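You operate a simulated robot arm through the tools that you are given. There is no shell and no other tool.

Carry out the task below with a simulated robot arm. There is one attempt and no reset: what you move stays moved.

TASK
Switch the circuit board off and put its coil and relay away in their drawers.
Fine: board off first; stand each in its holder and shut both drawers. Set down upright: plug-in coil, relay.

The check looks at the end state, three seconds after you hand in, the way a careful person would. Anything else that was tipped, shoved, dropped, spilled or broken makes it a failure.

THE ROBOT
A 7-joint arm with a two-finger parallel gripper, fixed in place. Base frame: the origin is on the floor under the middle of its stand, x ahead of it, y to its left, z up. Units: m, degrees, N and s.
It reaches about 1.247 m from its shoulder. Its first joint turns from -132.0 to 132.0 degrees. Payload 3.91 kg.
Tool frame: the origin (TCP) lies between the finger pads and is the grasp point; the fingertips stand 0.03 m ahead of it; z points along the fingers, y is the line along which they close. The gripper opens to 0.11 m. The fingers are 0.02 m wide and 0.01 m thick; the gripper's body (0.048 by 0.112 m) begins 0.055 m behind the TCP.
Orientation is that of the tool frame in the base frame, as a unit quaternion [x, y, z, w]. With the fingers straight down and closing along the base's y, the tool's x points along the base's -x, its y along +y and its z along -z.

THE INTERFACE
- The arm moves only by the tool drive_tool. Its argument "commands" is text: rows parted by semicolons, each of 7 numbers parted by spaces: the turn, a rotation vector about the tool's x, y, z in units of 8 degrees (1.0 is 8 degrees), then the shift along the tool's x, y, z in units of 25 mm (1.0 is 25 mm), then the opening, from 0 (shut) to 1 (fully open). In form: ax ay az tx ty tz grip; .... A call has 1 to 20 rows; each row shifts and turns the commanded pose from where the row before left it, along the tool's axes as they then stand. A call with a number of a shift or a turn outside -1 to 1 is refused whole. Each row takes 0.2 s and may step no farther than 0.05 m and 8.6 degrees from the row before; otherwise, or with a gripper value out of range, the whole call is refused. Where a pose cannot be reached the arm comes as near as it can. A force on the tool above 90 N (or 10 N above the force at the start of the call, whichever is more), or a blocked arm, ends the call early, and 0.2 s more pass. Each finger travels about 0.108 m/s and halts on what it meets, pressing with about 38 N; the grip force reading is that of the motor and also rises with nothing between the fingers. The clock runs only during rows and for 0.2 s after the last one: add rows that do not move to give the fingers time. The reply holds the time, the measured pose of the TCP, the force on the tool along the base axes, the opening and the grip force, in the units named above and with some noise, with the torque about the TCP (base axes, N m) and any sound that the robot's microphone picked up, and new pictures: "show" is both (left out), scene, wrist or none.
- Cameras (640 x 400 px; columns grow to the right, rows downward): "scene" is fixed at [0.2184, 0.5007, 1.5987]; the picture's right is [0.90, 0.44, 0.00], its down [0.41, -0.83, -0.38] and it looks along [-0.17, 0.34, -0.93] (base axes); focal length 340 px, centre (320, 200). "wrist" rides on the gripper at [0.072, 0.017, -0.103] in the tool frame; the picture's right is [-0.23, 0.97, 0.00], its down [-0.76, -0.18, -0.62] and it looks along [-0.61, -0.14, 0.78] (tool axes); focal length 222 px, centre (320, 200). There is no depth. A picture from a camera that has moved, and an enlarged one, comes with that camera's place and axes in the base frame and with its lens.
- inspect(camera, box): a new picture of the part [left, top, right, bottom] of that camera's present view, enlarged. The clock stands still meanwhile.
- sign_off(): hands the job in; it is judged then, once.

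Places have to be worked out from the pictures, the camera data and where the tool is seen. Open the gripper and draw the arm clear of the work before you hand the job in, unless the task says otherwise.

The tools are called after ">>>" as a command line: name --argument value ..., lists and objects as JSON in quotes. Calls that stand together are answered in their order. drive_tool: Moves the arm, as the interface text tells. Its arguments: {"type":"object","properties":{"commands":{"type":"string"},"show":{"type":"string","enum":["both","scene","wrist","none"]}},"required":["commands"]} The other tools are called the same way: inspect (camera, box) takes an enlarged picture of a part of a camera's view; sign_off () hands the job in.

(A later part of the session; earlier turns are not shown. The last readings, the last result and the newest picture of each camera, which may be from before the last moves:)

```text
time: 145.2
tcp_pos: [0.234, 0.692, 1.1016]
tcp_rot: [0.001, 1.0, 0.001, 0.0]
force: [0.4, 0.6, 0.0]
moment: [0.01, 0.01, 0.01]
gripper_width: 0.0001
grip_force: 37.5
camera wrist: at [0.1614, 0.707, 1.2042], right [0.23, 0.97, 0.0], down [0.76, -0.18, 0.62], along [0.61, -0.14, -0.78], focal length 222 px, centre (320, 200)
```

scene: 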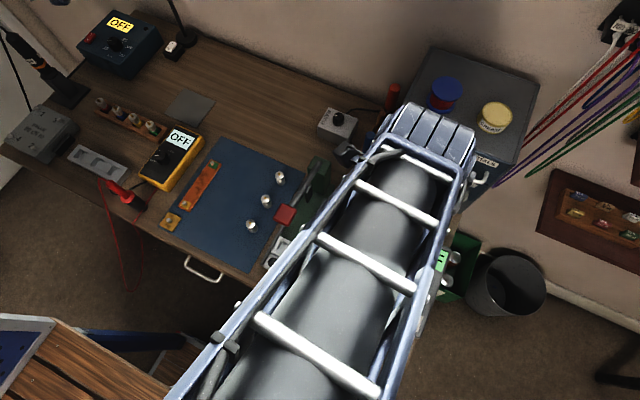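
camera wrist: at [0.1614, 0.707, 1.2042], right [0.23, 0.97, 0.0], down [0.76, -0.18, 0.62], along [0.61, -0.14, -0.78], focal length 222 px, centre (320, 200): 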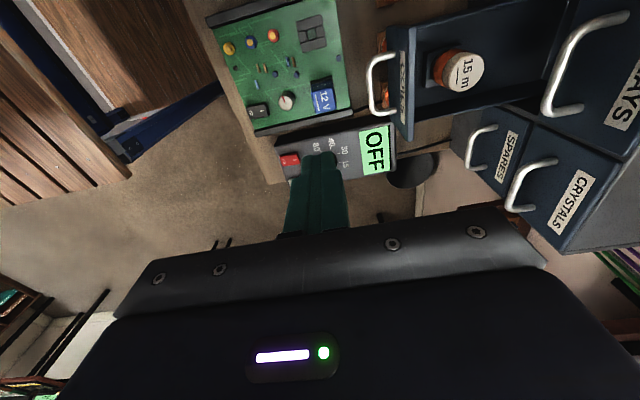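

Now I'll tilt the fingers toward the cabinet as I did when opening, and look at the coil from that pose.

>>> drive_tool --commands "-1 0 0 0 0 0 0; -1 0 0 0 0 0 0; -1 0 0 0 0 0 0; -1 0 0 0 0 0 0; -1 0 0 0 0 0 0; -1 0 0 0 0 0 0; -1 0 0 0 0 0 0; -1 0 0 0 0 0 0; -0.12 0 0 0 0 0 0; 0 0 0 0 0 0 0"

>>> inspect --camera "scene" --box '[360, 120, 460, 240]'

>>> inspect --camera "wrist" --box '[240, 0, 480, 200]'

```text
time: 147.3
tcp_pos: [0.2333, 0.6917, 1.1016]
tcp_rot: [0.0, 0.843, 0.538, 0.0]
force: [-0.1, -0.8, 0.7]
moment: [-0.01, 0.02, -0.01]
gripper_width: 0.0
grip_force: 38.2
camera wrist: at [0.1606, 0.6038, 1.16], right [0.23, 0.41, 0.88], down [0.76, -0.64, 0.1], along [0.61, 0.65, -0.46], focal length 222 px, centre (320, 200)
```

scene: 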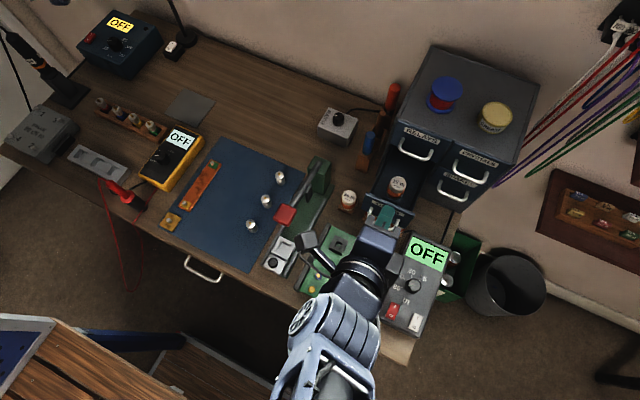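
wrist: 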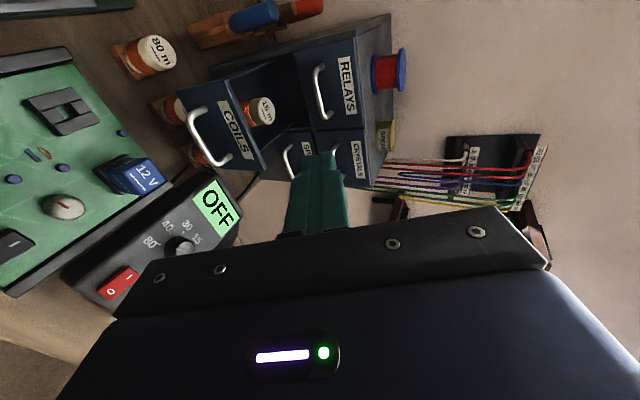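

```text
3.33 times, centred on (410, 180) of scene
camera zoom: at [0.2184, 0.5007, 1.5987], right [0.9, 0.44, 0.0], down [0.41, -0.83, -0.38], along [-0.17, 0.34, -0.93], focal length 1132 px, centre (20, 267)
```

zoom: 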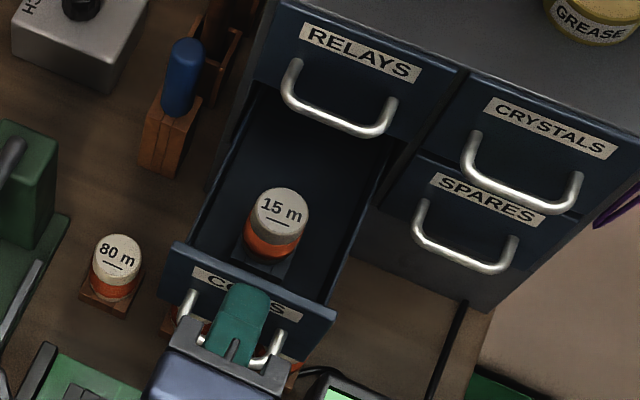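

```text
2.00 times, centred on (360, 100) of wrist
camera zoom: at [0.1606, 0.6038, 1.16], right [0.23, 0.41, 0.88], down [0.76, -0.64, 0.1], along [0.61, 0.65, -0.46], focal length 444 px, centre (240, 400)
```

zoom: 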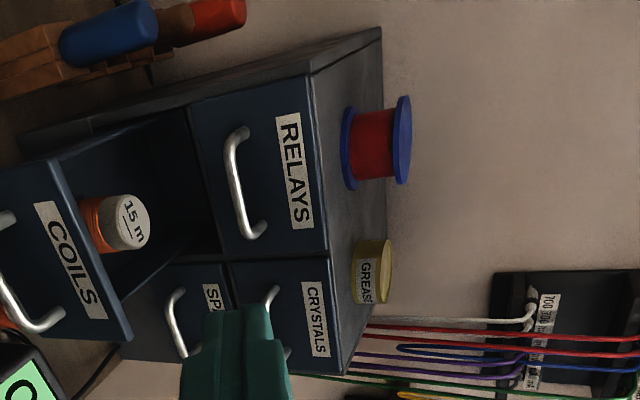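

The coil is upright in its holder, looking just like the 80 m coil on its stand. A closer look to be sure it's fully seated.

>>> inspect --camera "scene" --box '[380, 160, 420, 204]'

>>> inspect --camera "scene" --box '[330, 176, 370, 220]'

```text
9.09 times, centred on (400, 182) of scene
camera zoom: at [0.2184, 0.5007, 1.5987], right [0.9, 0.44, 0.0], down [0.41, -0.83, -0.38], along [-0.17, 0.34, -0.93], focal length 3088 px, centre (-407, 364)
```

zoom: 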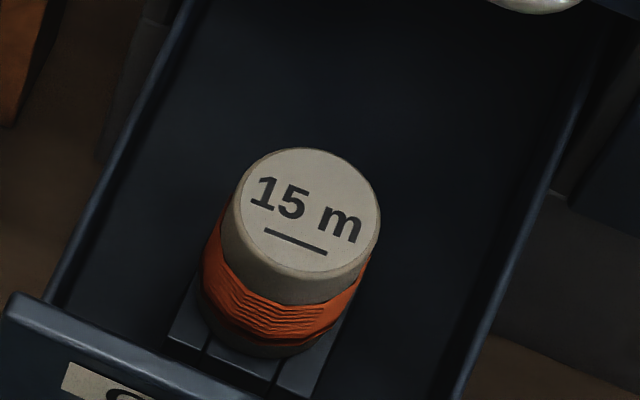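

```text
9.09 times, centred on (350, 198) of scene
camera zoom: at [0.2184, 0.5007, 1.5987], right [0.9, 0.44, 0.0], down [0.41, -0.83, -0.38], along [-0.17, 0.34, -0.93], focal length 3088 px, centre (47, 218)
```

zoom: 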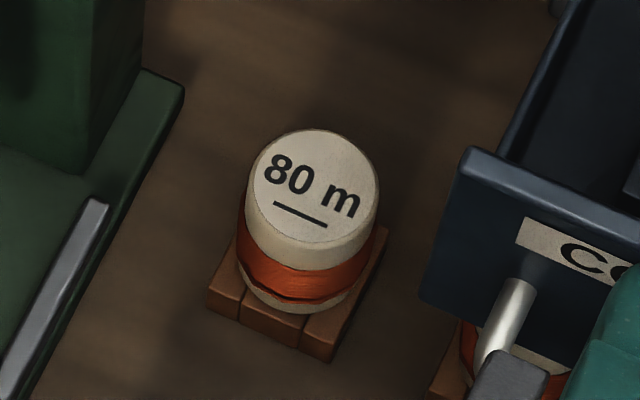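

The coil is seated and upright. Now I'll bring the closed fingertips in front of the COILS drawer's label, just above its handle bar, ready to push it shut.

>>> drive_tool --commands "0 0 0 -0.022 -0.9 0.83 0; 0 0 0 -0.022 -0.9 0.83 0; 0 0 0 -0.022 -0.9 0.83 0; 0 0 0 -0.022 -0.9 0.83 0; 0 0 0 -0.022 -0.9 0.7 0; 0 0 0 0 0 0 0"

>>> inspect --camera "wrist" --box '[220, 40, 460, 240]'

```text
time: 148.8
tcp_pos: [0.2362, 0.7356, 0.9559]
tcp_rot: [0.0, 0.843, 0.538, 0.0]
force: [-1.1, -0.6, 0.3]
moment: [0.03, 0.0, -0.01]
gripper_width: 0.0001
grip_force: 37.4
camera wrist: at [0.1639, 0.6481, 1.0142], right [0.23, 0.41, 0.88], down [0.76, -0.64, 0.1], along [0.61, 0.65, -0.46], focal length 222 px, centre (320, 200)
```

scene: 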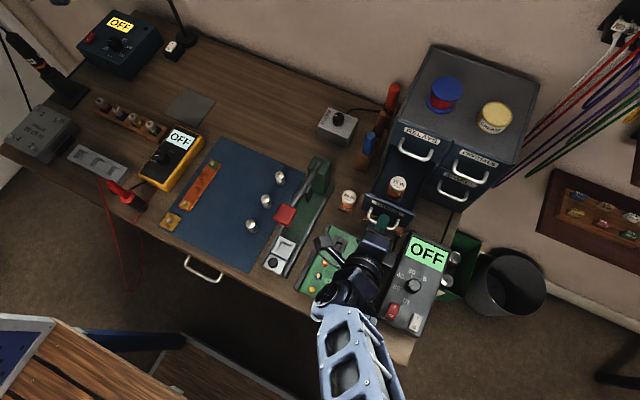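
wrist: 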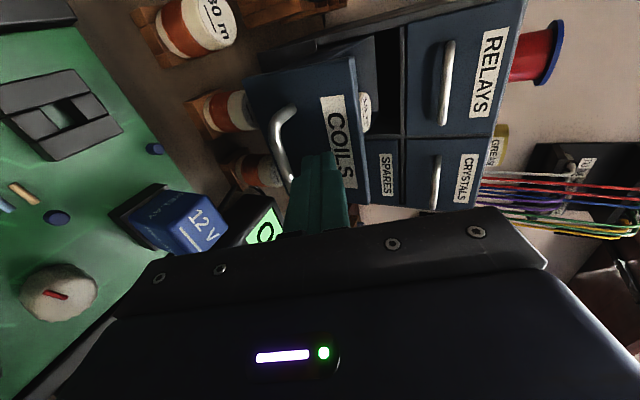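

```text
2.00 times, centred on (340, 140) of wrist
camera zoom: at [0.1639, 0.6481, 1.0142], right [0.23, 0.41, 0.88], down [0.76, -0.64, 0.1], along [0.61, 0.65, -0.46], focal length 444 px, centre (280, 320)
```

zoom: 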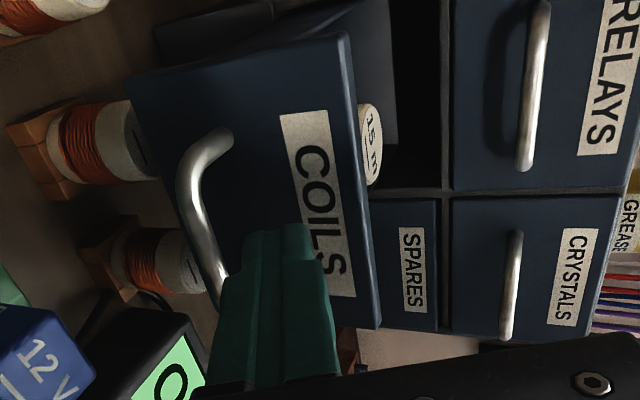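

The fingertips face the label just above the bar. I'll push straight in at a gentle pace.

>>> drive_tool --commands "0 0 0 0 0.1 0.2175 0; 0 0 0 0 0.1 0.2175 0; 0 0 0 0 0.1 0.2175 0; 0 0 0 0 0.1 0.2175 0; 0 0 0 0 0.135 0.29 0; 0 0 0 0 0.135 0.29 0; 0 0 0 0 0.135 0.29 0; 0 0 0 0 0.135 0.29 0; 0 0 0 0 0.135 0.29 0; 0 0 0 0 0.135 0.29 0; 0 0 0 0 0.135 0.29 0; 0 0 0 0 0 0 0"

>>> inspect --camera "scene" --box '[360, 110, 460, 230]'

```text
time: 151.3
tcp_pos: [0.2355, 0.8138, 0.9588]
tcp_rot: [0.0, 0.844, 0.537, 0.0]
force: [0.0, -0.6, 0.6]
moment: [0.0, -0.04, 0.03]
gripper_width: 0.0
grip_force: 37.5
camera wrist: at [0.1633, 0.7276, 1.0159], right [0.23, 0.41, 0.88], down [0.76, -0.64, 0.1], along [0.61, 0.65, -0.46], focal length 222 px, centre (320, 200)
```

scene: 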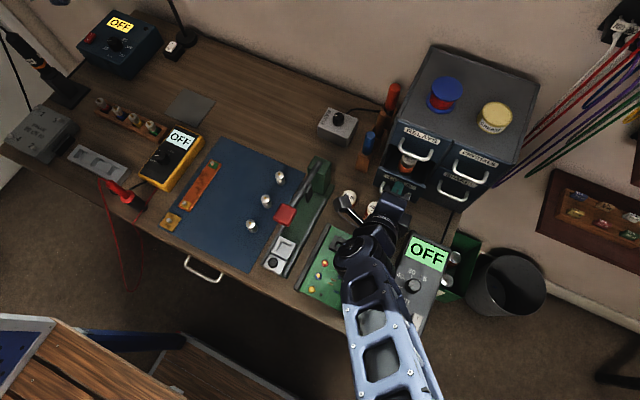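
wrist: 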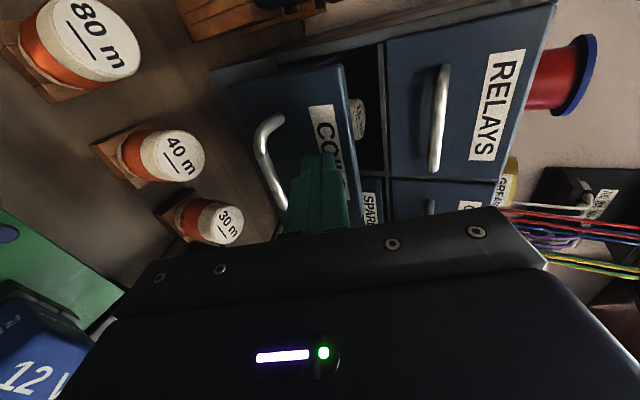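

```text
3.33 times, centred on (410, 170) of scene
camera zoom: at [0.2184, 0.5007, 1.5987], right [0.9, 0.44, 0.0], down [0.41, -0.83, -0.38], along [-0.17, 0.34, -0.93], focal length 1132 px, centre (20, 300)
```

zoom: 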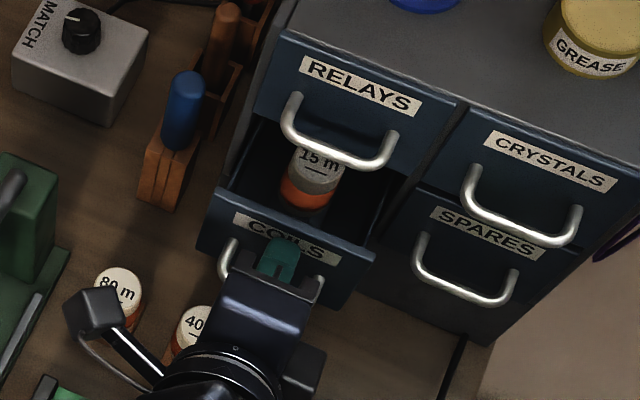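

The drawer is sliding in with the coil upright. I'll continue the remaining ~65 mm, slowing at the end.

>>> drive_tool --commands "0 0 0 0 0.12 0.29 0; 0 0 0 0 0.12 0.29 0; 0 0 0 0 0.12 0.29 0; 0 0 0 0 0.12 0.29 0; 0 0 0 0 0.12 0.29 0; 0 0 0 0 0.12 0.29 0; 0 0 0 0 0.085 0.18 0; 0 0 0 0 0.05 0.11 0; 0 0 0 0 0 0 0"

>>> inspect --camera "scene" --box '[360, 110, 460, 230]'

```text
time: 153.3
tcp_pos: [0.2356, 0.8691, 0.955]
tcp_rot: [0.0, 0.843, 0.538, 0.001]
force: [0.6, 0.4, 0.2]
moment: [0.0, -0.01, -0.01]
gripper_width: 0.0001
grip_force: 37.3
camera wrist: at [0.1634, 0.7819, 1.013], right [0.23, 0.41, 0.88], down [0.76, -0.64, 0.1], along [0.61, 0.65, -0.46], focal length 222 px, centre (320, 200)
```

scene: 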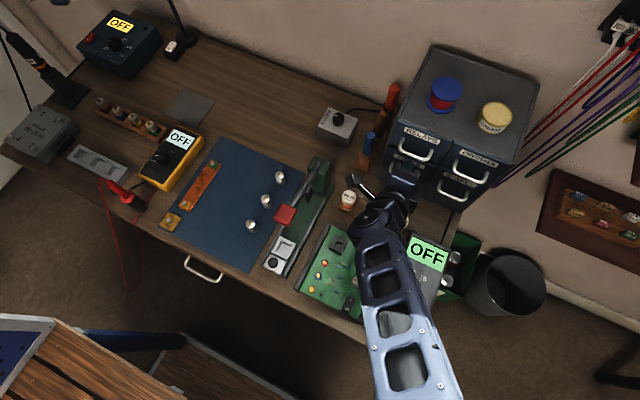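
wrist: 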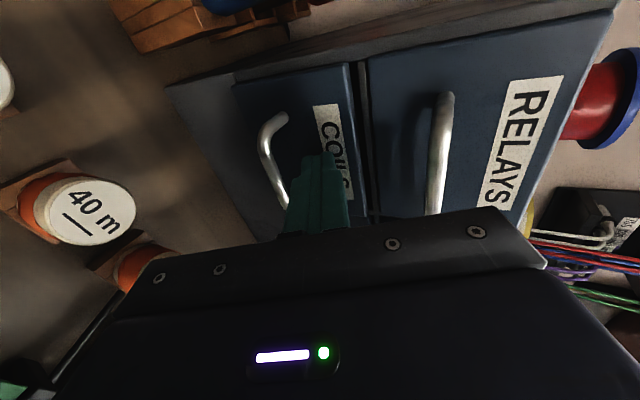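

```text
3.33 times, centred on (410, 170) of scene
camera zoom: at [0.2184, 0.5007, 1.5987], right [0.9, 0.44, 0.0], down [0.41, -0.83, -0.38], along [-0.17, 0.34, -0.93], focal length 1132 px, centre (20, 300)
```

zoom: 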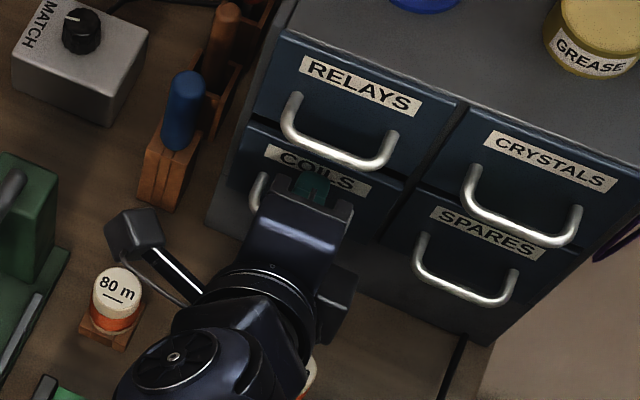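

Almost shut. I'll finish with small steps until I feel the stop.

>>> drive_tool --commands "0 0 0 0 0.05 0.11 0; 0 0 0 0 0.05 0.11 0; 0 0 0 0 0.034 0.0725 0; 0 0 0 0 0 0 0" --show "none"

```text
time: 154.3
tcp_pos: [0.236, 0.8757, 0.9555]
tcp_rot: [0.0, 0.844, 0.537, 0.001]
force: [-0.1, -37.2, 1.4]
moment: [-0.12, -0.03, -0.02]
gripper_width: 0.0
grip_force: 37.8
```

About 37 N at the stop: the COILS drawer is shut. I'll back away and rise to face the RELAYS handle.

>>> drive_tool --commands "0 0 0 0 0 -0.3 0; 0 0 0 0 0 -0.9 0; 0 0 0 0 0 -1 0; 0 0 0 0 0 -1 0; 0 0 0 0 0.7 -0.22 0.2; 0 0 0 0 0.7 -0.22 0.25; 0 0 0 0 0.67 -0.22 0.25; 0 0 0 0 0 0 0.25; 0 0 0 0 0 0 0.25"

>>> inspect --camera "wrist" --box '[200, 40, 460, 240]'

>>> inspect --camera "scene" --box '[350, 100, 510, 240]'

```text
time: 156.3
tcp_pos: [0.2363, 0.8133, 1.0443]
tcp_rot: [0.0, 0.844, 0.537, 0.0]
force: [0.2, 0.3, -0.2]
moment: [0.01, 0.01, -0.02]
gripper_width: 0.0276
grip_force: 0.1
camera wrist: at [0.1632, 0.725, 1.1028], right [0.23, 0.41, 0.88], down [0.76, -0.64, 0.1], along [0.61, 0.65, -0.46], focal length 222 px, centre (320, 200)
```

scene: 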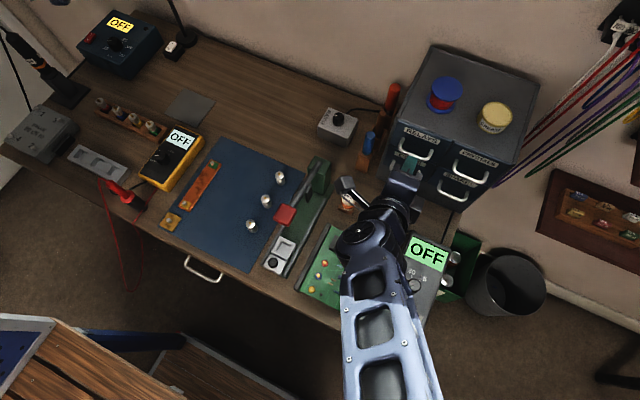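
wrist: 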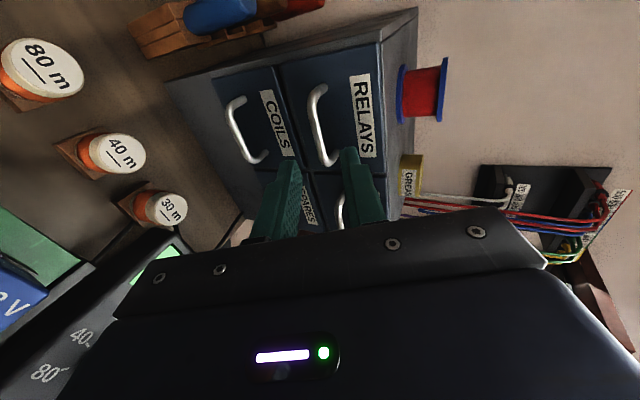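

```text
2.00 times, centred on (330, 140) of wrist
camera zoom: at [0.1632, 0.725, 1.1028], right [0.23, 0.41, 0.88], down [0.76, -0.64, 0.1], along [0.61, 0.65, -0.46], focal length 444 px, centre (300, 320)
```

zoom: 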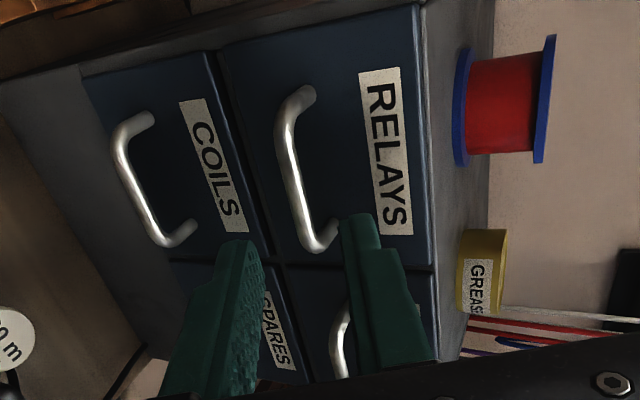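

```text
2.86 times, centred on (430, 170) of scene
camera zoom: at [0.2184, 0.5007, 1.5987], right [0.9, 0.44, 0.0], down [0.41, -0.83, -0.38], along [-0.17, 0.34, -0.93], focal length 970 px, centre (6, 286)
```

zoom: 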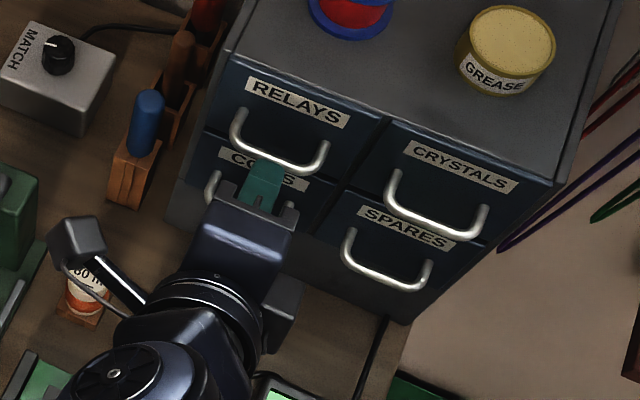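

The COILS drawer is shut flush. The RELAYS bar is about 81 mm ahead and about 3 mm toward the lower finger, so I'll shift and advance.

>>> drive_tool --commands "0 0 0 -0.05 -0.11 0.6 0.22; 0 0 0 0 0 0.6 0.22; 0 0 0 0 0 0.6 0.22; 0 0 0 0 0 0.2 0.22; 0 0 0 0 0 0 0.22" --show "wrist"

>>> inspect --camera "wrist" --box '[240, 60, 440, 220]'

```text
time: 157.6
tcp_pos: [0.2374, 0.8555, 1.0191]
tcp_rot: [0.001, 0.843, 0.538, 0.0]
force: [-0.1, 1.0, 0.4]
moment: [0.02, 0.01, -0.01]
gripper_width: 0.024
grip_force: 0.1
camera wrist: at [0.1644, 0.7686, 1.0777], right [0.23, 0.41, 0.88], down [0.76, -0.64, 0.1], along [0.61, 0.65, -0.46], focal length 222 px, centre (320, 200)
```

wrist: 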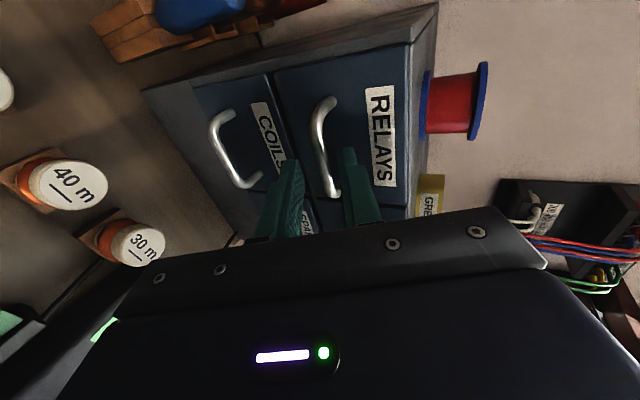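

```text
2.50 times, centred on (340, 140) of wrist
camera zoom: at [0.1644, 0.7686, 1.0777], right [0.23, 0.41, 0.88], down [0.76, -0.64, 0.1], along [0.61, 0.65, -0.46], focal length 555 px, centre (270, 350)
```

zoom: 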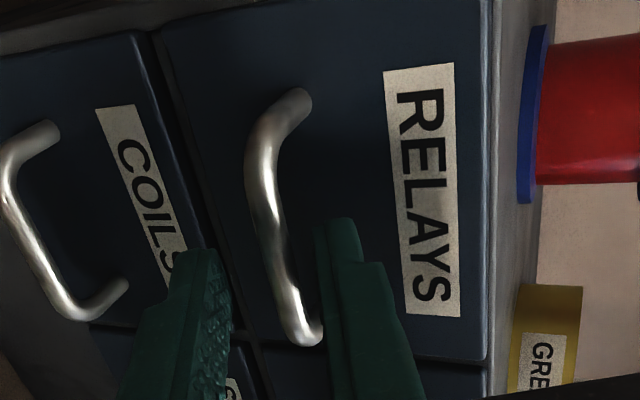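

The bar sits midway between the fingers at the tips. I'll advance about 7 mm and close.

>>> drive_tool --commands "0 0 0 0 0.03 0.14 0.22; 0 0 0 0 0 0.14 0.22; 0 0 0 0 0 0 0.22; 0 0 0 0 0 0 0; 0 0 0 0 0 0 0; 0 0 0 0 0 0 0" --show "wrist"

```text
time: 158.9
tcp_pos: [0.238, 0.863, 1.0199]
tcp_rot: [0.001, 0.842, 0.539, 0.0]
force: [0.1, 0.1, 30.1]
moment: [0.44, -0.45, 0.15]
gripper_width: 0.0073
grip_force: 44.8
camera wrist: at [0.1642, 0.7758, 1.077], right [0.23, 0.41, 0.88], down [0.76, -0.64, 0.1], along [0.61, 0.65, -0.46], focal length 222 px, centre (320, 200)
```

wrist: 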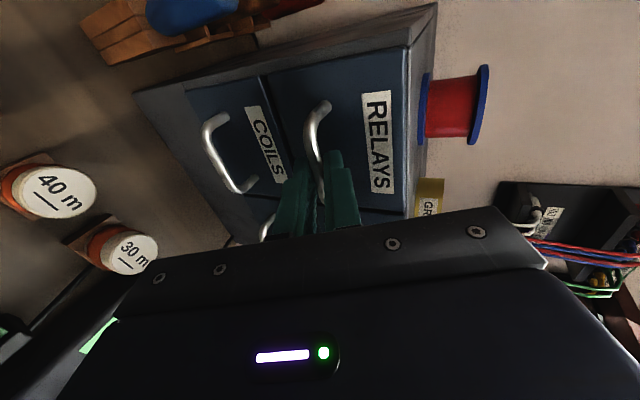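

The RELAYS bar is gripped. I'll relieve the vertical preload and pull the drawer open.

>>> drive_tool --commands "0 0 0 0 0.054 -0.025 0; 0 0 0 0 -0.085 -0.181 0; 0 0 0 0 -0.169 -0.3625 0; 0 0 0 0 -0.169 -0.3625 0; 0 0 0 0 -0.169 -0.3625 0; 0 0 0 0 -0.169 -0.3625 0; 0 0 0 0 -0.169 -0.3625 0; 0 0 0 0 -0.169 -0.3625 0; 0 0 0 0 -0.169 -0.3625 0; 0 0 0 0 -0.169 -0.3625 0; 0 0 0 0 0 0 0"

```text
time: 161.3
tcp_pos: [0.237, 0.7777, 1.0188]
tcp_rot: [0.0, 0.843, 0.538, -0.001]
force: [2.2, -1.1, 25.8]
moment: [0.37, -0.42, 0.17]
gripper_width: 0.0076
grip_force: 45.8
camera wrist: at [0.1643, 0.69, 1.0773], right [0.23, 0.41, 0.88], down [0.76, -0.64, 0.1], along [0.61, 0.65, -0.46], focal length 222 px, centre (320, 200)
```

scene: 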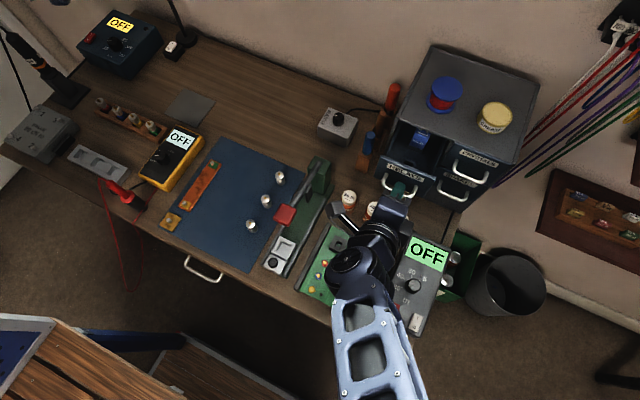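
wrist: 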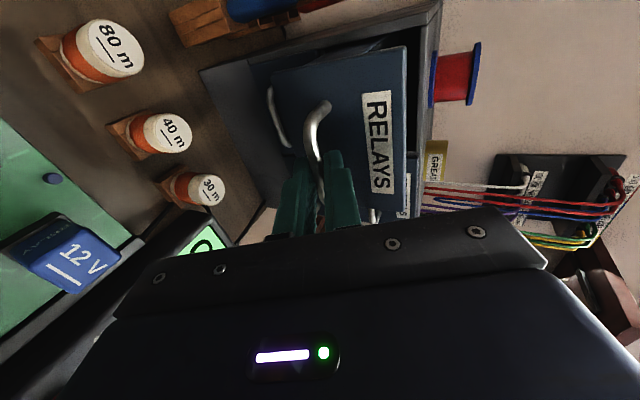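

The drawer opens freely, and another relay is already stored toward the back. I'll pull on, slower, to the end of travel.

>>> drive_tool --commands "0 0 0 0 -0.169 -0.3625 0; 0 0 0 0 -0.169 -0.3625 0; 0 0 0 0 -0.135 -0.29 0; 0 0 0 0 -0.085 -0.181 0; 0 0 0 0 0 0 0"

>>> inspect --camera "scene" --box '[360, 100, 460, 230]'

```text
time: 162.6
tcp_pos: [0.2374, 0.7454, 1.0193]
tcp_rot: [0.0, 0.843, 0.538, -0.001]
force: [-5.3, 0.1, 23.6]
moment: [0.32, -0.34, 0.35]
gripper_width: 0.0076
grip_force: 45.0
camera wrist: at [0.1644, 0.6572, 1.0773], right [0.23, 0.41, 0.88], down [0.76, -0.64, 0.1], along [0.61, 0.65, -0.46], focal length 222 px, centre (320, 200)
```

scene: 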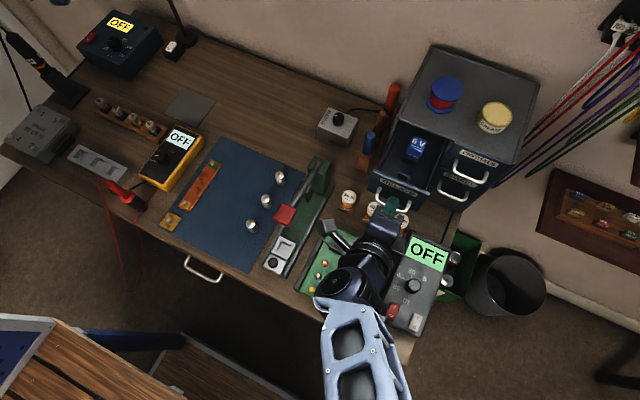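
wrist: 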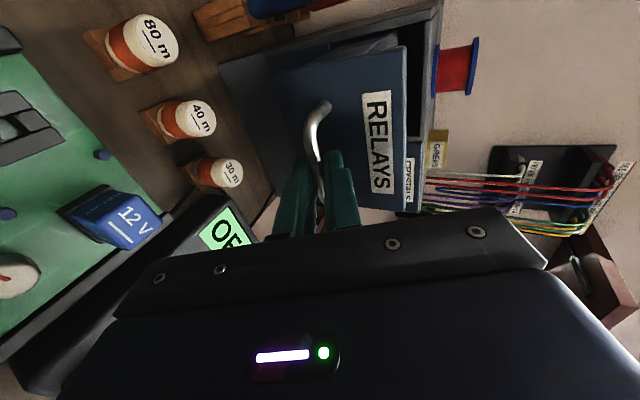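

```text
3.08 times, centred on (410, 165) of scene
camera zoom: at [0.2184, 0.5007, 1.5987], right [0.9, 0.44, 0.0], down [0.41, -0.83, -0.38], along [-0.17, 0.34, -0.93], focal length 1045 px, centre (43, 308)
```

zoom: 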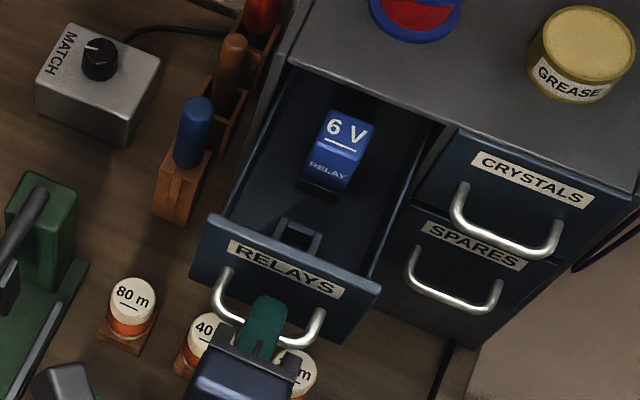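

The RELAYS drawer has a "6 V" relay at the back and an empty holder near the front at about (0.235, 0.841). I'll release the handle and back away.

>>> drive_tool --commands "0 0 0 0 0.05 -0.02 0; 0 0 0 0 0 0 0.06; 0 0 0 0 0 0 0.14; 0 0 0 0 0 0 0.25; 0 0 0 0 0 -0.4 0.25; 0 0 0 0 0 -1 0.25; 0 0 0 0 0 -1 0.25; 0 0 0 0 0.8 -0.37 0.25; 0 0 0 0 0.8 -0.37 0.3; 0 0 0 0 0.8 -0.37 0.4; 0 0 0 0 0 0 0.4" --show "wrist"

```text
time: 164.9
tcp_pos: [0.2383, 0.6909, 1.1128]
tcp_rot: [0.001, 0.843, 0.537, 0.001]
force: [-0.6, -0.3, 0.0]
moment: [-0.03, -0.04, -0.02]
gripper_width: 0.0441
grip_force: 0.1
camera wrist: at [0.1655, 0.6035, 1.1708], right [0.23, 0.41, 0.88], down [0.76, -0.64, 0.1], along [0.61, 0.65, -0.46], focal length 222 px, centre (320, 200)
```

wrist: 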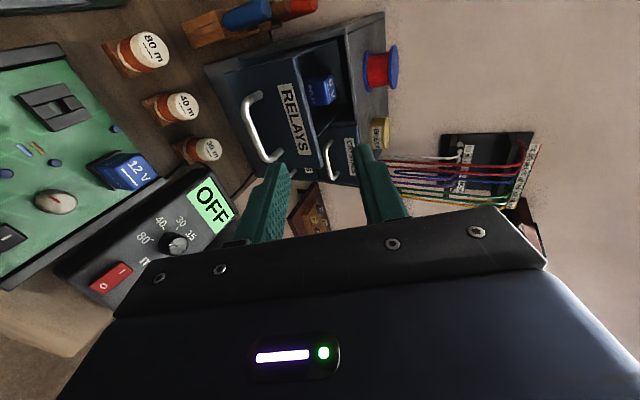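

Released cleanly. I'll turn the fingers straight down again and then a quarter turn so they close along x.

>>> drive_tool --commands "1 0 0 0 0 0 0.4; 1 0 0 0 0 0 0.4; 1 0 0 0 0 0 0.4; 1 0 0 0 0 0 0.4; 1 0 0 0 0 0 0.4; 1 0 0 0 0 0 0.4; 1 0 0 0 0 0 0.4; 1 0 0 0 0 0 0.4; 0.15 0 0 0 0 0 0.4; 0 0 0 0 0 0 0.4" --show "wrist"

>>> inspect --camera "wrist" --box '[200, 0, 380, 140]'

>>> inspect --camera "wrist" --box '[360, 0, 580, 140]'

```text
time: 167.2
tcp_pos: [0.2379, 0.6901, 1.1115]
tcp_rot: [0.0, 1.0, -0.001, 0.0]
force: [1.1, -0.7, -0.9]
moment: [0.01, 0.01, -0.01]
gripper_width: 0.044
grip_force: 0.0
camera wrist: at [0.1655, 0.7065, 1.2139], right [0.23, 0.97, 0.0], down [0.76, -0.18, 0.62], along [0.61, -0.14, -0.78], focal length 222 px, centre (320, 200)
```

wrist: 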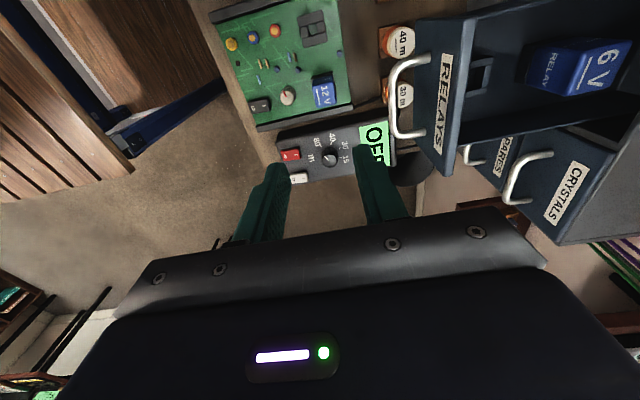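

```text
2.86 times, centred on (290, 70) of wrist
camera zoom: at [0.1655, 0.7065, 1.2139], right [0.23, 0.97, 0.0], down [0.76, -0.18, 0.62], along [0.61, -0.14, -0.78], focal length 635 px, centre (406, 571)
```

zoom: 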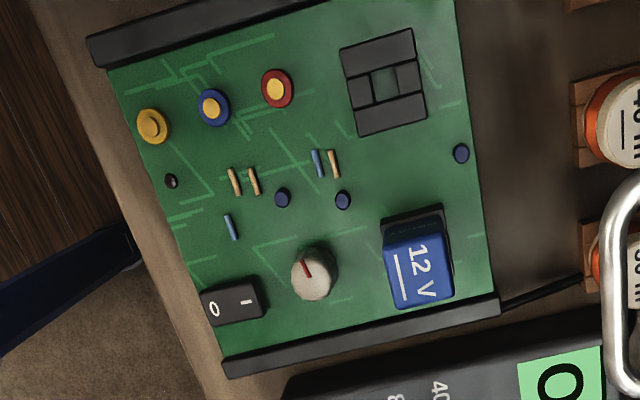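

```text
2.86 times, centred on (470, 70) of wrist
camera zoom: at [0.1655, 0.7065, 1.2139], right [0.23, 0.97, 0.0], down [0.76, -0.18, 0.62], along [0.61, -0.14, -0.78], focal length 635 px, centre (-109, 571)
```

zoom: 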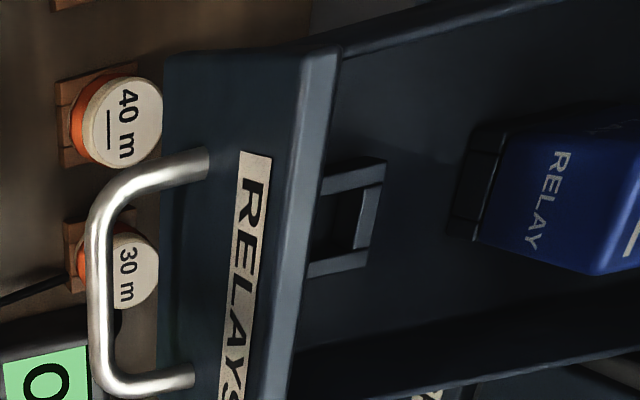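

The relay on the board is at about (0.243, 0.6945). I'll make the quarter turn and centre over it.

>>> drive_tool --commands "0 0 -1 0 0 0 0.4; 0 0 -1 0 0 0 0.4; 0 0 -1 0 0 0 0.4; 0 0 -1 0 0 0 0.4; 0 0 -1 0 0 0 0.4; 0 0 -1 0 0 0 0.4; 0 0 -1 0 0 0 0.4; 0 0 -1 0 0 0 0.4; 0 0 -1 0 0 0 0.4; 0 0 -1 0 0 0 0.4; 0 0 -1 0 0 0 0.4; 0 0 -0.25 0 0 0 0.4; 0 0 0 -0.15 -0.17 0.9 0.4; 0 0 0 0 0 0.9 0.4; 0 0 0 0 0 0.9 0.4; 0 0 0 0 0 0.9 0.4; 0 0 0 0 0 0.9 0.4; 0 0 0 0 0 0.9 0.4; 0 0 0 0 0 0 0.4; 0 0 0 0 0 0 0.4"

>>> inspect --camera "wrist" --box '[220, 60, 420, 220]'

```text
time: 171.3
tcp_pos: [0.2421, 0.6935, 0.9761]
tcp_rot: [0.708, -0.707, 0.002, 0.001]
force: [-0.5, 0.8, 0.2]
moment: [0.01, -0.03, 0.01]
gripper_width: 0.0439
grip_force: 0.1
camera wrist: at [0.2251, 0.6208, 1.0784], right [-0.97, 0.23, 0.0], down [0.18, 0.76, 0.62], along [0.14, 0.6, -0.78], focal length 222 px, centre (320, 200)
```

scene: 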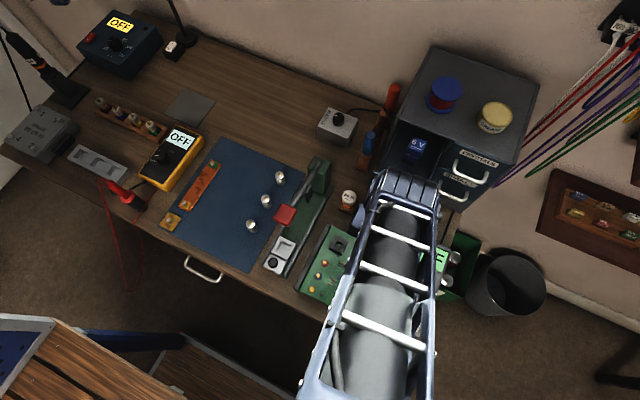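
wrist: 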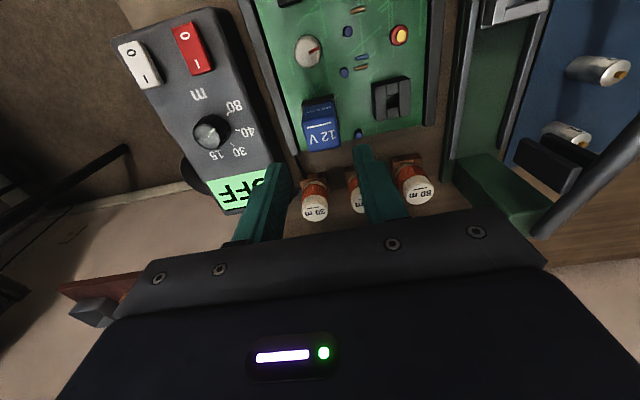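

```text
2.50 times, centred on (320, 140) of wrist
camera zoom: at [0.2251, 0.6208, 1.0784], right [-0.97, 0.23, 0.0], down [0.18, 0.76, 0.62], along [0.14, 0.6, -0.78], focal length 555 px, centre (320, 350)
```

zoom: 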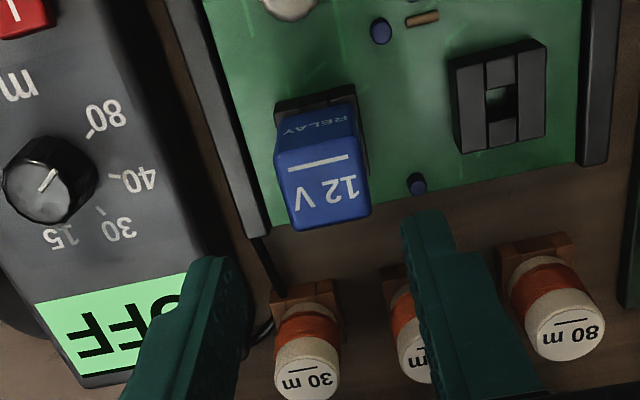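

The relay is about 1.7 mm toward −x and 1.5 mm toward +y of the tool axis. I'll trim and lower around it, keeping the tips above its socket.

>>> drive_tool --commands "-0.01 -0.03 0 -0.06 0.07 0.7 0.4; 0 0 0 0 0 0.8 0.4; 0 0 0 0 0 0.8 0.4; 0 0 0 0 0 0.5 0.4; 0 0 0 0 0 0 0.4; 0 0 0 0 0 0 0.4" --show "wrist"

>>> inspect --camera "wrist" --box '[220, 60, 420, 220]'

```text
time: 172.8
tcp_pos: [0.2403, 0.6944, 0.9059]
tcp_rot: [-0.707, 0.707, 0.002, 0.0]
force: [-0.5, -0.9, -0.1]
moment: [0.0, 0.01, 0.02]
gripper_width: 0.044
grip_force: 0.0
camera wrist: at [0.2226, 0.6213, 1.0095], right [-0.97, 0.23, 0.0], down [0.18, 0.76, 0.62], along [0.14, 0.61, -0.78], focal length 222 px, centre (320, 200)
```

wrist: 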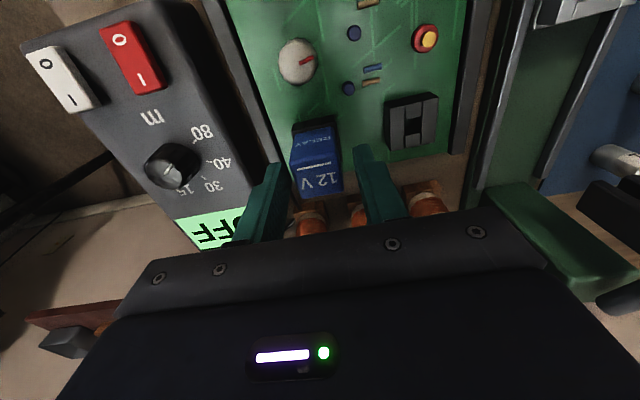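

```text
2.50 times, centred on (320, 140) of wrist
camera zoom: at [0.2226, 0.6213, 1.0095], right [-0.97, 0.23, 0.0], down [0.18, 0.76, 0.62], along [0.14, 0.61, -0.78], focal length 555 px, centre (320, 350)
```

zoom: 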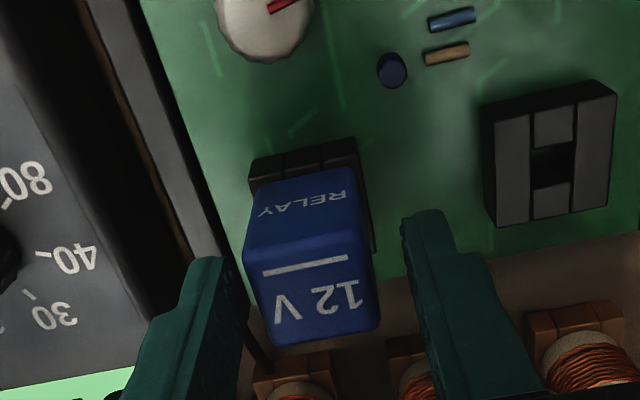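

The relay's top is about 15 mm below the TCP and about 1.5 mm toward +x. I'll trim, lower 4 mm, and close on it.

>>> drive_tool --commands "0 0 0 0 -0.055 0.16 0.4; 0 0 0 0 0 0 0.4; 0 0 0 0 0 0 0.3; 0 0 0 0 0 0 0.2; 0 0 0 0 0 0 0.1; 0 0 0 0 0 0 0.1; 0 0 0 0 0 0 0.1" --show "wrist"

>>> inspect --camera "wrist" --box '[220, 60, 420, 220]'

```text
time: 174.3
tcp_pos: [0.2404, 0.6955, 0.9024]
tcp_rot: [0.707, -0.707, -0.001, 0.0]
force: [-1.2, 0.3, 0.7]
moment: [-0.02, 0.01, -0.02]
gripper_width: 0.0286
grip_force: 38.3
camera wrist: at [0.2241, 0.6219, 1.0055], right [-0.97, 0.23, 0.0], down [0.18, 0.76, 0.62], along [0.14, 0.61, -0.78], focal length 222 px, centre (320, 200)
```

wrist: 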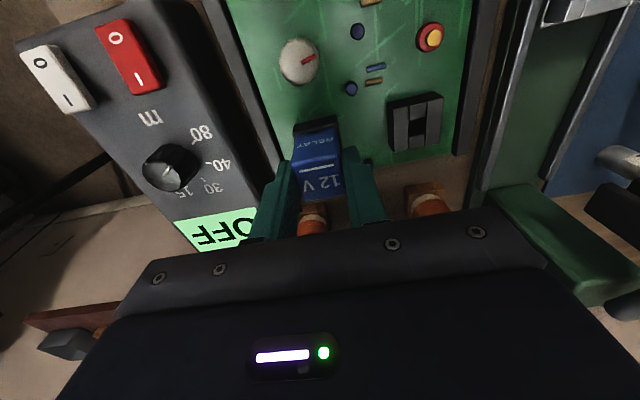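

```text
2.50 times, centred on (320, 140) of wrist
camera zoom: at [0.2241, 0.6219, 1.0055], right [-0.97, 0.23, 0.0], down [0.18, 0.76, 0.62], along [0.14, 0.61, -0.78], focal length 555 px, centre (320, 350)
```

zoom: 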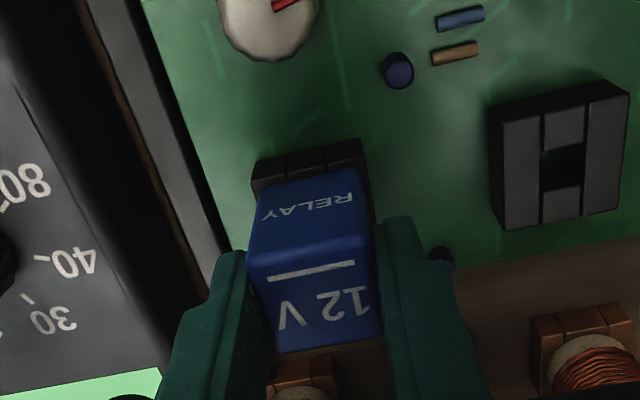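

Gripped squarely at 28.6 mm with no side load. I'll lift it straight out.

>>> drive_tool --commands "0 0 0 0 0 -0.1 0.1; 0 0 0 0 0 -0.1 0.1; 0 0 0 0 0 -0.2 0.1; 0 0 0 0 0 -0.4 0.1; 0 0 0 0 0 -1 0.1; 0 0 0 0 0 -1 0.1; 0 0 0 0 0 -1 0.1; 0 0 0 0 0 -1 0.1; 0 0 0 0 0 -1 0.1; 0 0 0 0 0 -1 0.1; 0 0 0 0 0 0 0.1; 0 0 0 0 0 0 0.1" --show "wrist"

>>> inspect --camera "wrist" --box '[220, 40, 420, 220]'

>>> inspect --camera "wrist" --box '[290, 65, 350, 113]'

```text
time: 176.9
tcp_pos: [0.2416, 0.6939, 1.0709]
tcp_rot: [0.707, -0.707, -0.001, 0.0]
force: [0.7, -1.0, -0.3]
moment: [0.0, 0.02, -0.03]
gripper_width: 0.0288
grip_force: 38.2
camera wrist: at [0.2252, 0.6213, 1.1745], right [-0.97, 0.23, 0.0], down [0.18, 0.76, 0.62], along [0.14, 0.61, -0.78], focal length 222 px, centre (320, 200)
```

wrist: 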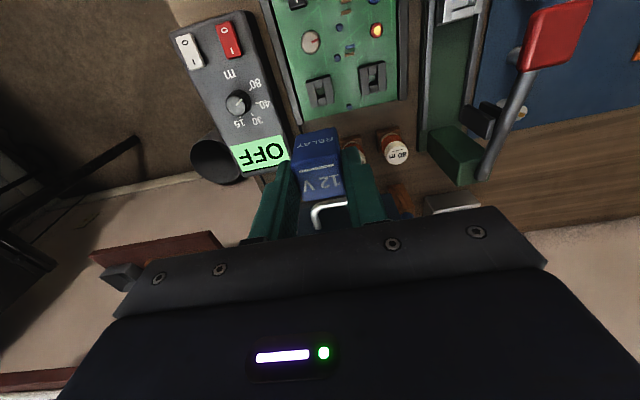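

```text
2.22 times, centred on (320, 130) of wrist
camera zoom: at [0.2252, 0.6213, 1.1745], right [-0.97, 0.23, 0.0], down [0.18, 0.76, 0.62], along [0.14, 0.61, -0.78], focal length 494 px, centre (320, 356)
```

zoom: 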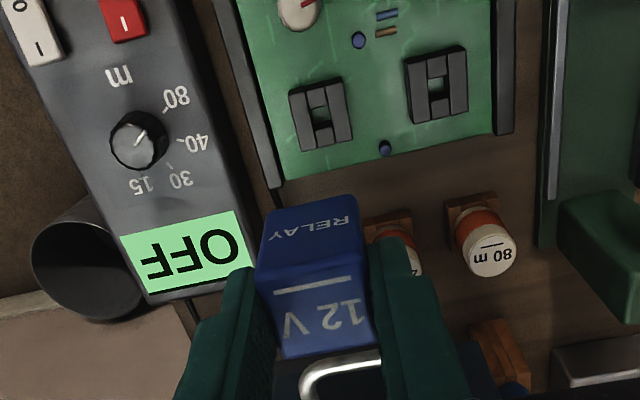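

```text
8.33 times, centred on (320, 89) of wrist
camera zoom: at [0.2252, 0.6213, 1.1745], right [-0.97, 0.23, 0.0], down [0.18, 0.76, 0.62], along [0.14, 0.61, -0.78], focal length 1851 px, centre (320, 1125)
```

zoom: 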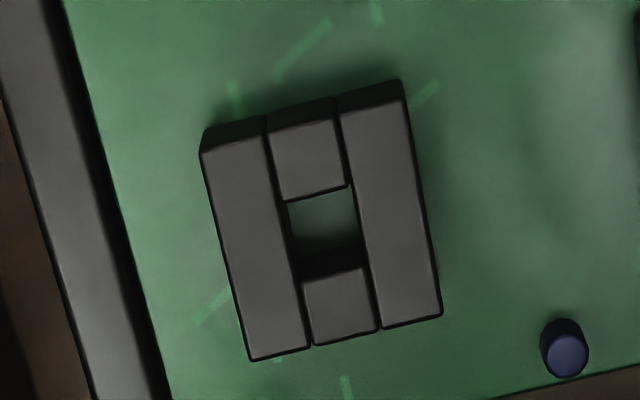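

The relay is out and its socket looks the same as the coil's. I'll rise above the RELAYS drawer front and move over its empty holder.

>>> drive_tool --commands "0 0 0 0 0 -1 0.1; 0 0 0 0 0 -1 0.1; 0 0 0 0 0 -1 0.1; 0 0 0 0 0 -0.8 0.1; 0 0 0 -0.97 0.035 0 0.1; 0 0 0 -0.97 0.035 0 0.1; 0 0 0 -0.97 0.035 0 0.1; 0 0 0 -0.97 0.035 0 0.1; 0 0 0 -0.97 0.035 0 0.1; 0 0 0 -0.97 0.035 0 0.1; 0 0 0 0 0 0 0.1; 0 0 0 0 0 0 0.1"

>>> inspect --camera "wrist" --box '[220, 40, 420, 220]'

>>> inspect --camera "wrist" --box '[290, 75, 350, 123]'

```text
time: 179.6
tcp_pos: [0.2365, 0.8418, 1.1694]
tcp_rot: [-0.707, 0.708, 0.001, 0.0]
force: [-0.4, 0.1, -0.9]
moment: [0.0, -0.03, 0.0]
gripper_width: 0.0291
grip_force: 37.9
camera wrist: at [0.2197, 0.7674, 1.2709], right [-0.97, 0.23, 0.0], down [0.18, 0.76, 0.62], along [0.14, 0.61, -0.78], focal length 222 px, centre (320, 200)
```

scene: 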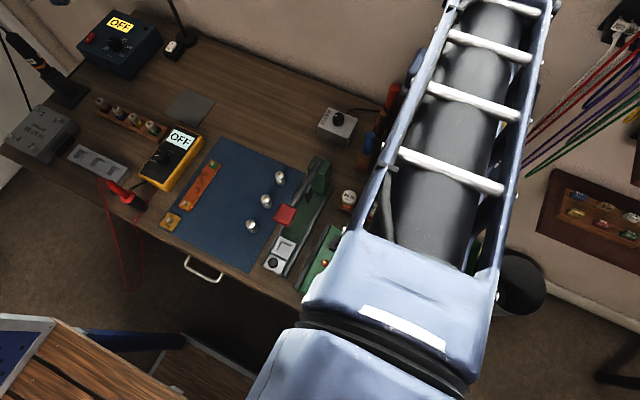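
wrist: 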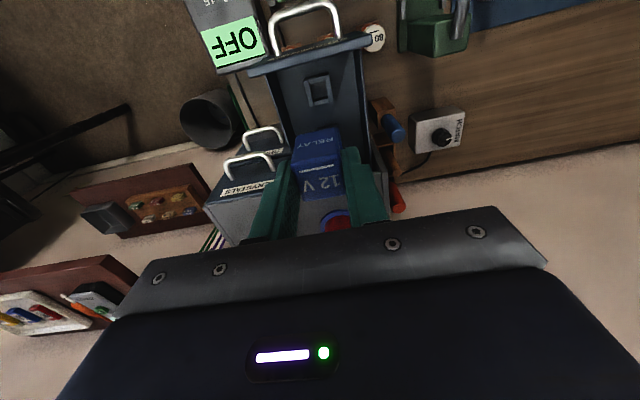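

```text
2.22 times, centred on (320, 130) of wrist
camera zoom: at [0.2197, 0.7674, 1.2709], right [-0.97, 0.23, 0.0], down [0.18, 0.76, 0.62], along [0.14, 0.61, -0.78], focal length 494 px, centre (320, 356)
```

zoom: 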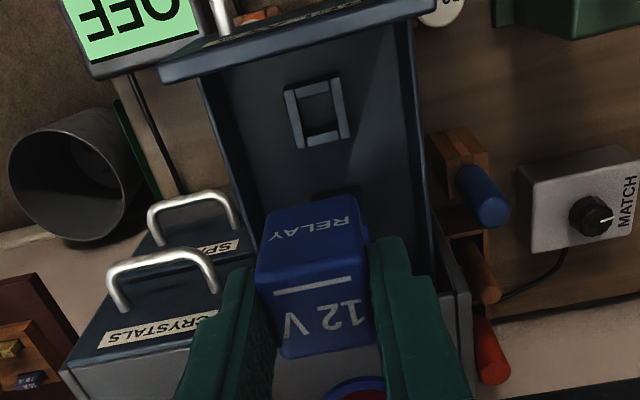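

```text
8.33 times, centred on (320, 99) of wrist
camera zoom: at [0.2197, 0.7674, 1.2709], right [-0.97, 0.23, 0.0], down [0.18, 0.76, 0.62], along [0.14, 0.61, -0.78], focal length 1851 px, centre (320, 1042)
```

zoom: 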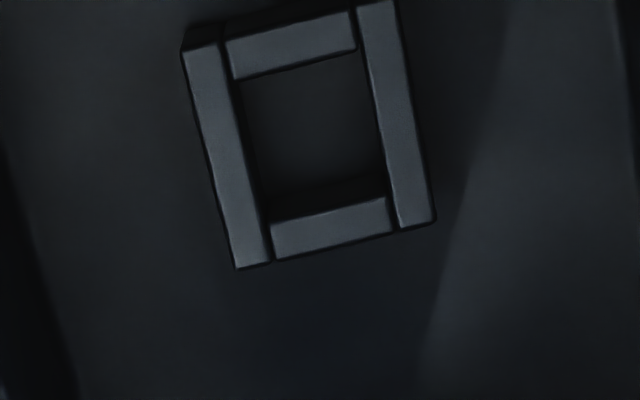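

The empty holder shows clearly, with a hole about 17.5 × 19.5 mm, 11.5 mm toward −y of the relay (the drawer moved to its stop when I released it). I'll shift over it and recheck.

>>> drive_tool --commands "0 0 0 0.46 0.04 0 0.1; 0 0 0 0 0 0.5 0.1; 0 0 0 0 0 0.5 0.1; 0 0 0 0 0 0 0.1; 0 0 0 0 0 0 0.1" --show "wrist"

>>> inspect --camera "wrist" --box '[290, 65, 350, 123]'

>>> inspect --camera "wrist" --box '[260, 110, 380, 210]'

```text
time: 180.8
tcp_pos: [0.2359, 0.8277, 1.142]
tcp_rot: [-0.707, 0.707, 0.001, 0.0]
force: [0.1, -0.2, -0.1]
moment: [0.01, 0.05, -0.01]
gripper_width: 0.029
grip_force: 38.3
camera wrist: at [0.2185, 0.7552, 1.2451], right [-0.97, 0.23, 0.0], down [0.18, 0.76, 0.62], along [0.14, 0.61, -0.78], focal length 222 px, centre (320, 200)
```

wrist: 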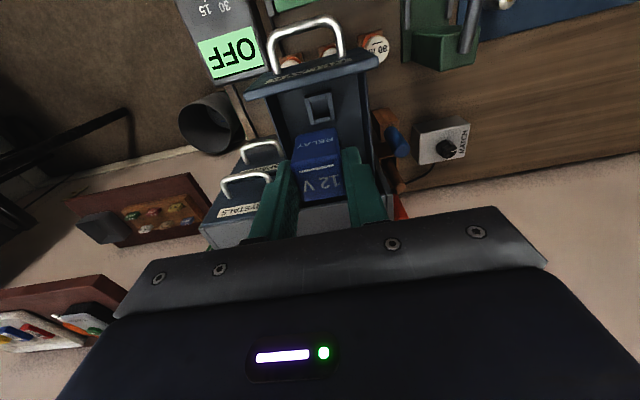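

```text
6.90 times, centred on (320, 94) of wrist
camera zoom: at [0.2185, 0.7552, 1.2451], right [-0.97, 0.23, 0.0], down [0.18, 0.76, 0.62], along [0.14, 0.61, -0.78], focal length 1532 px, centre (320, 931)
```

zoom: 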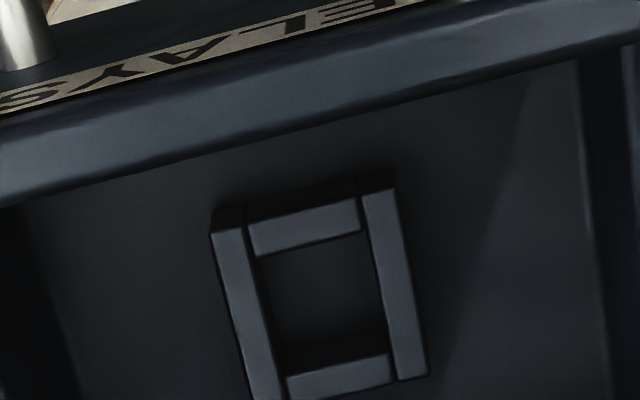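

```text
4.00 times, centred on (320, 160) of wrist
camera zoom: at [0.2185, 0.7552, 1.2451], right [-0.97, 0.23, 0.0], down [0.18, 0.76, 0.62], along [0.14, 0.61, -0.78], focal length 888 px, centre (320, 360)
```

zoom: 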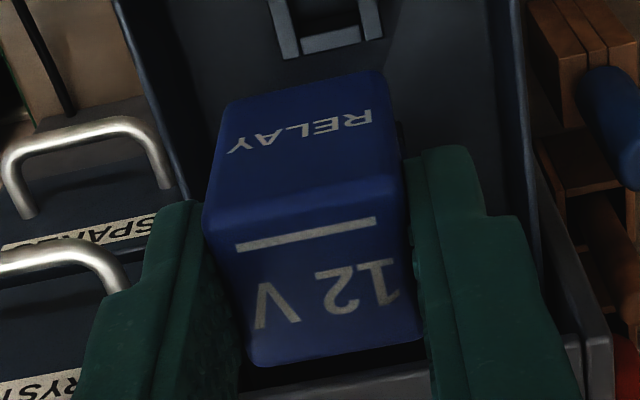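

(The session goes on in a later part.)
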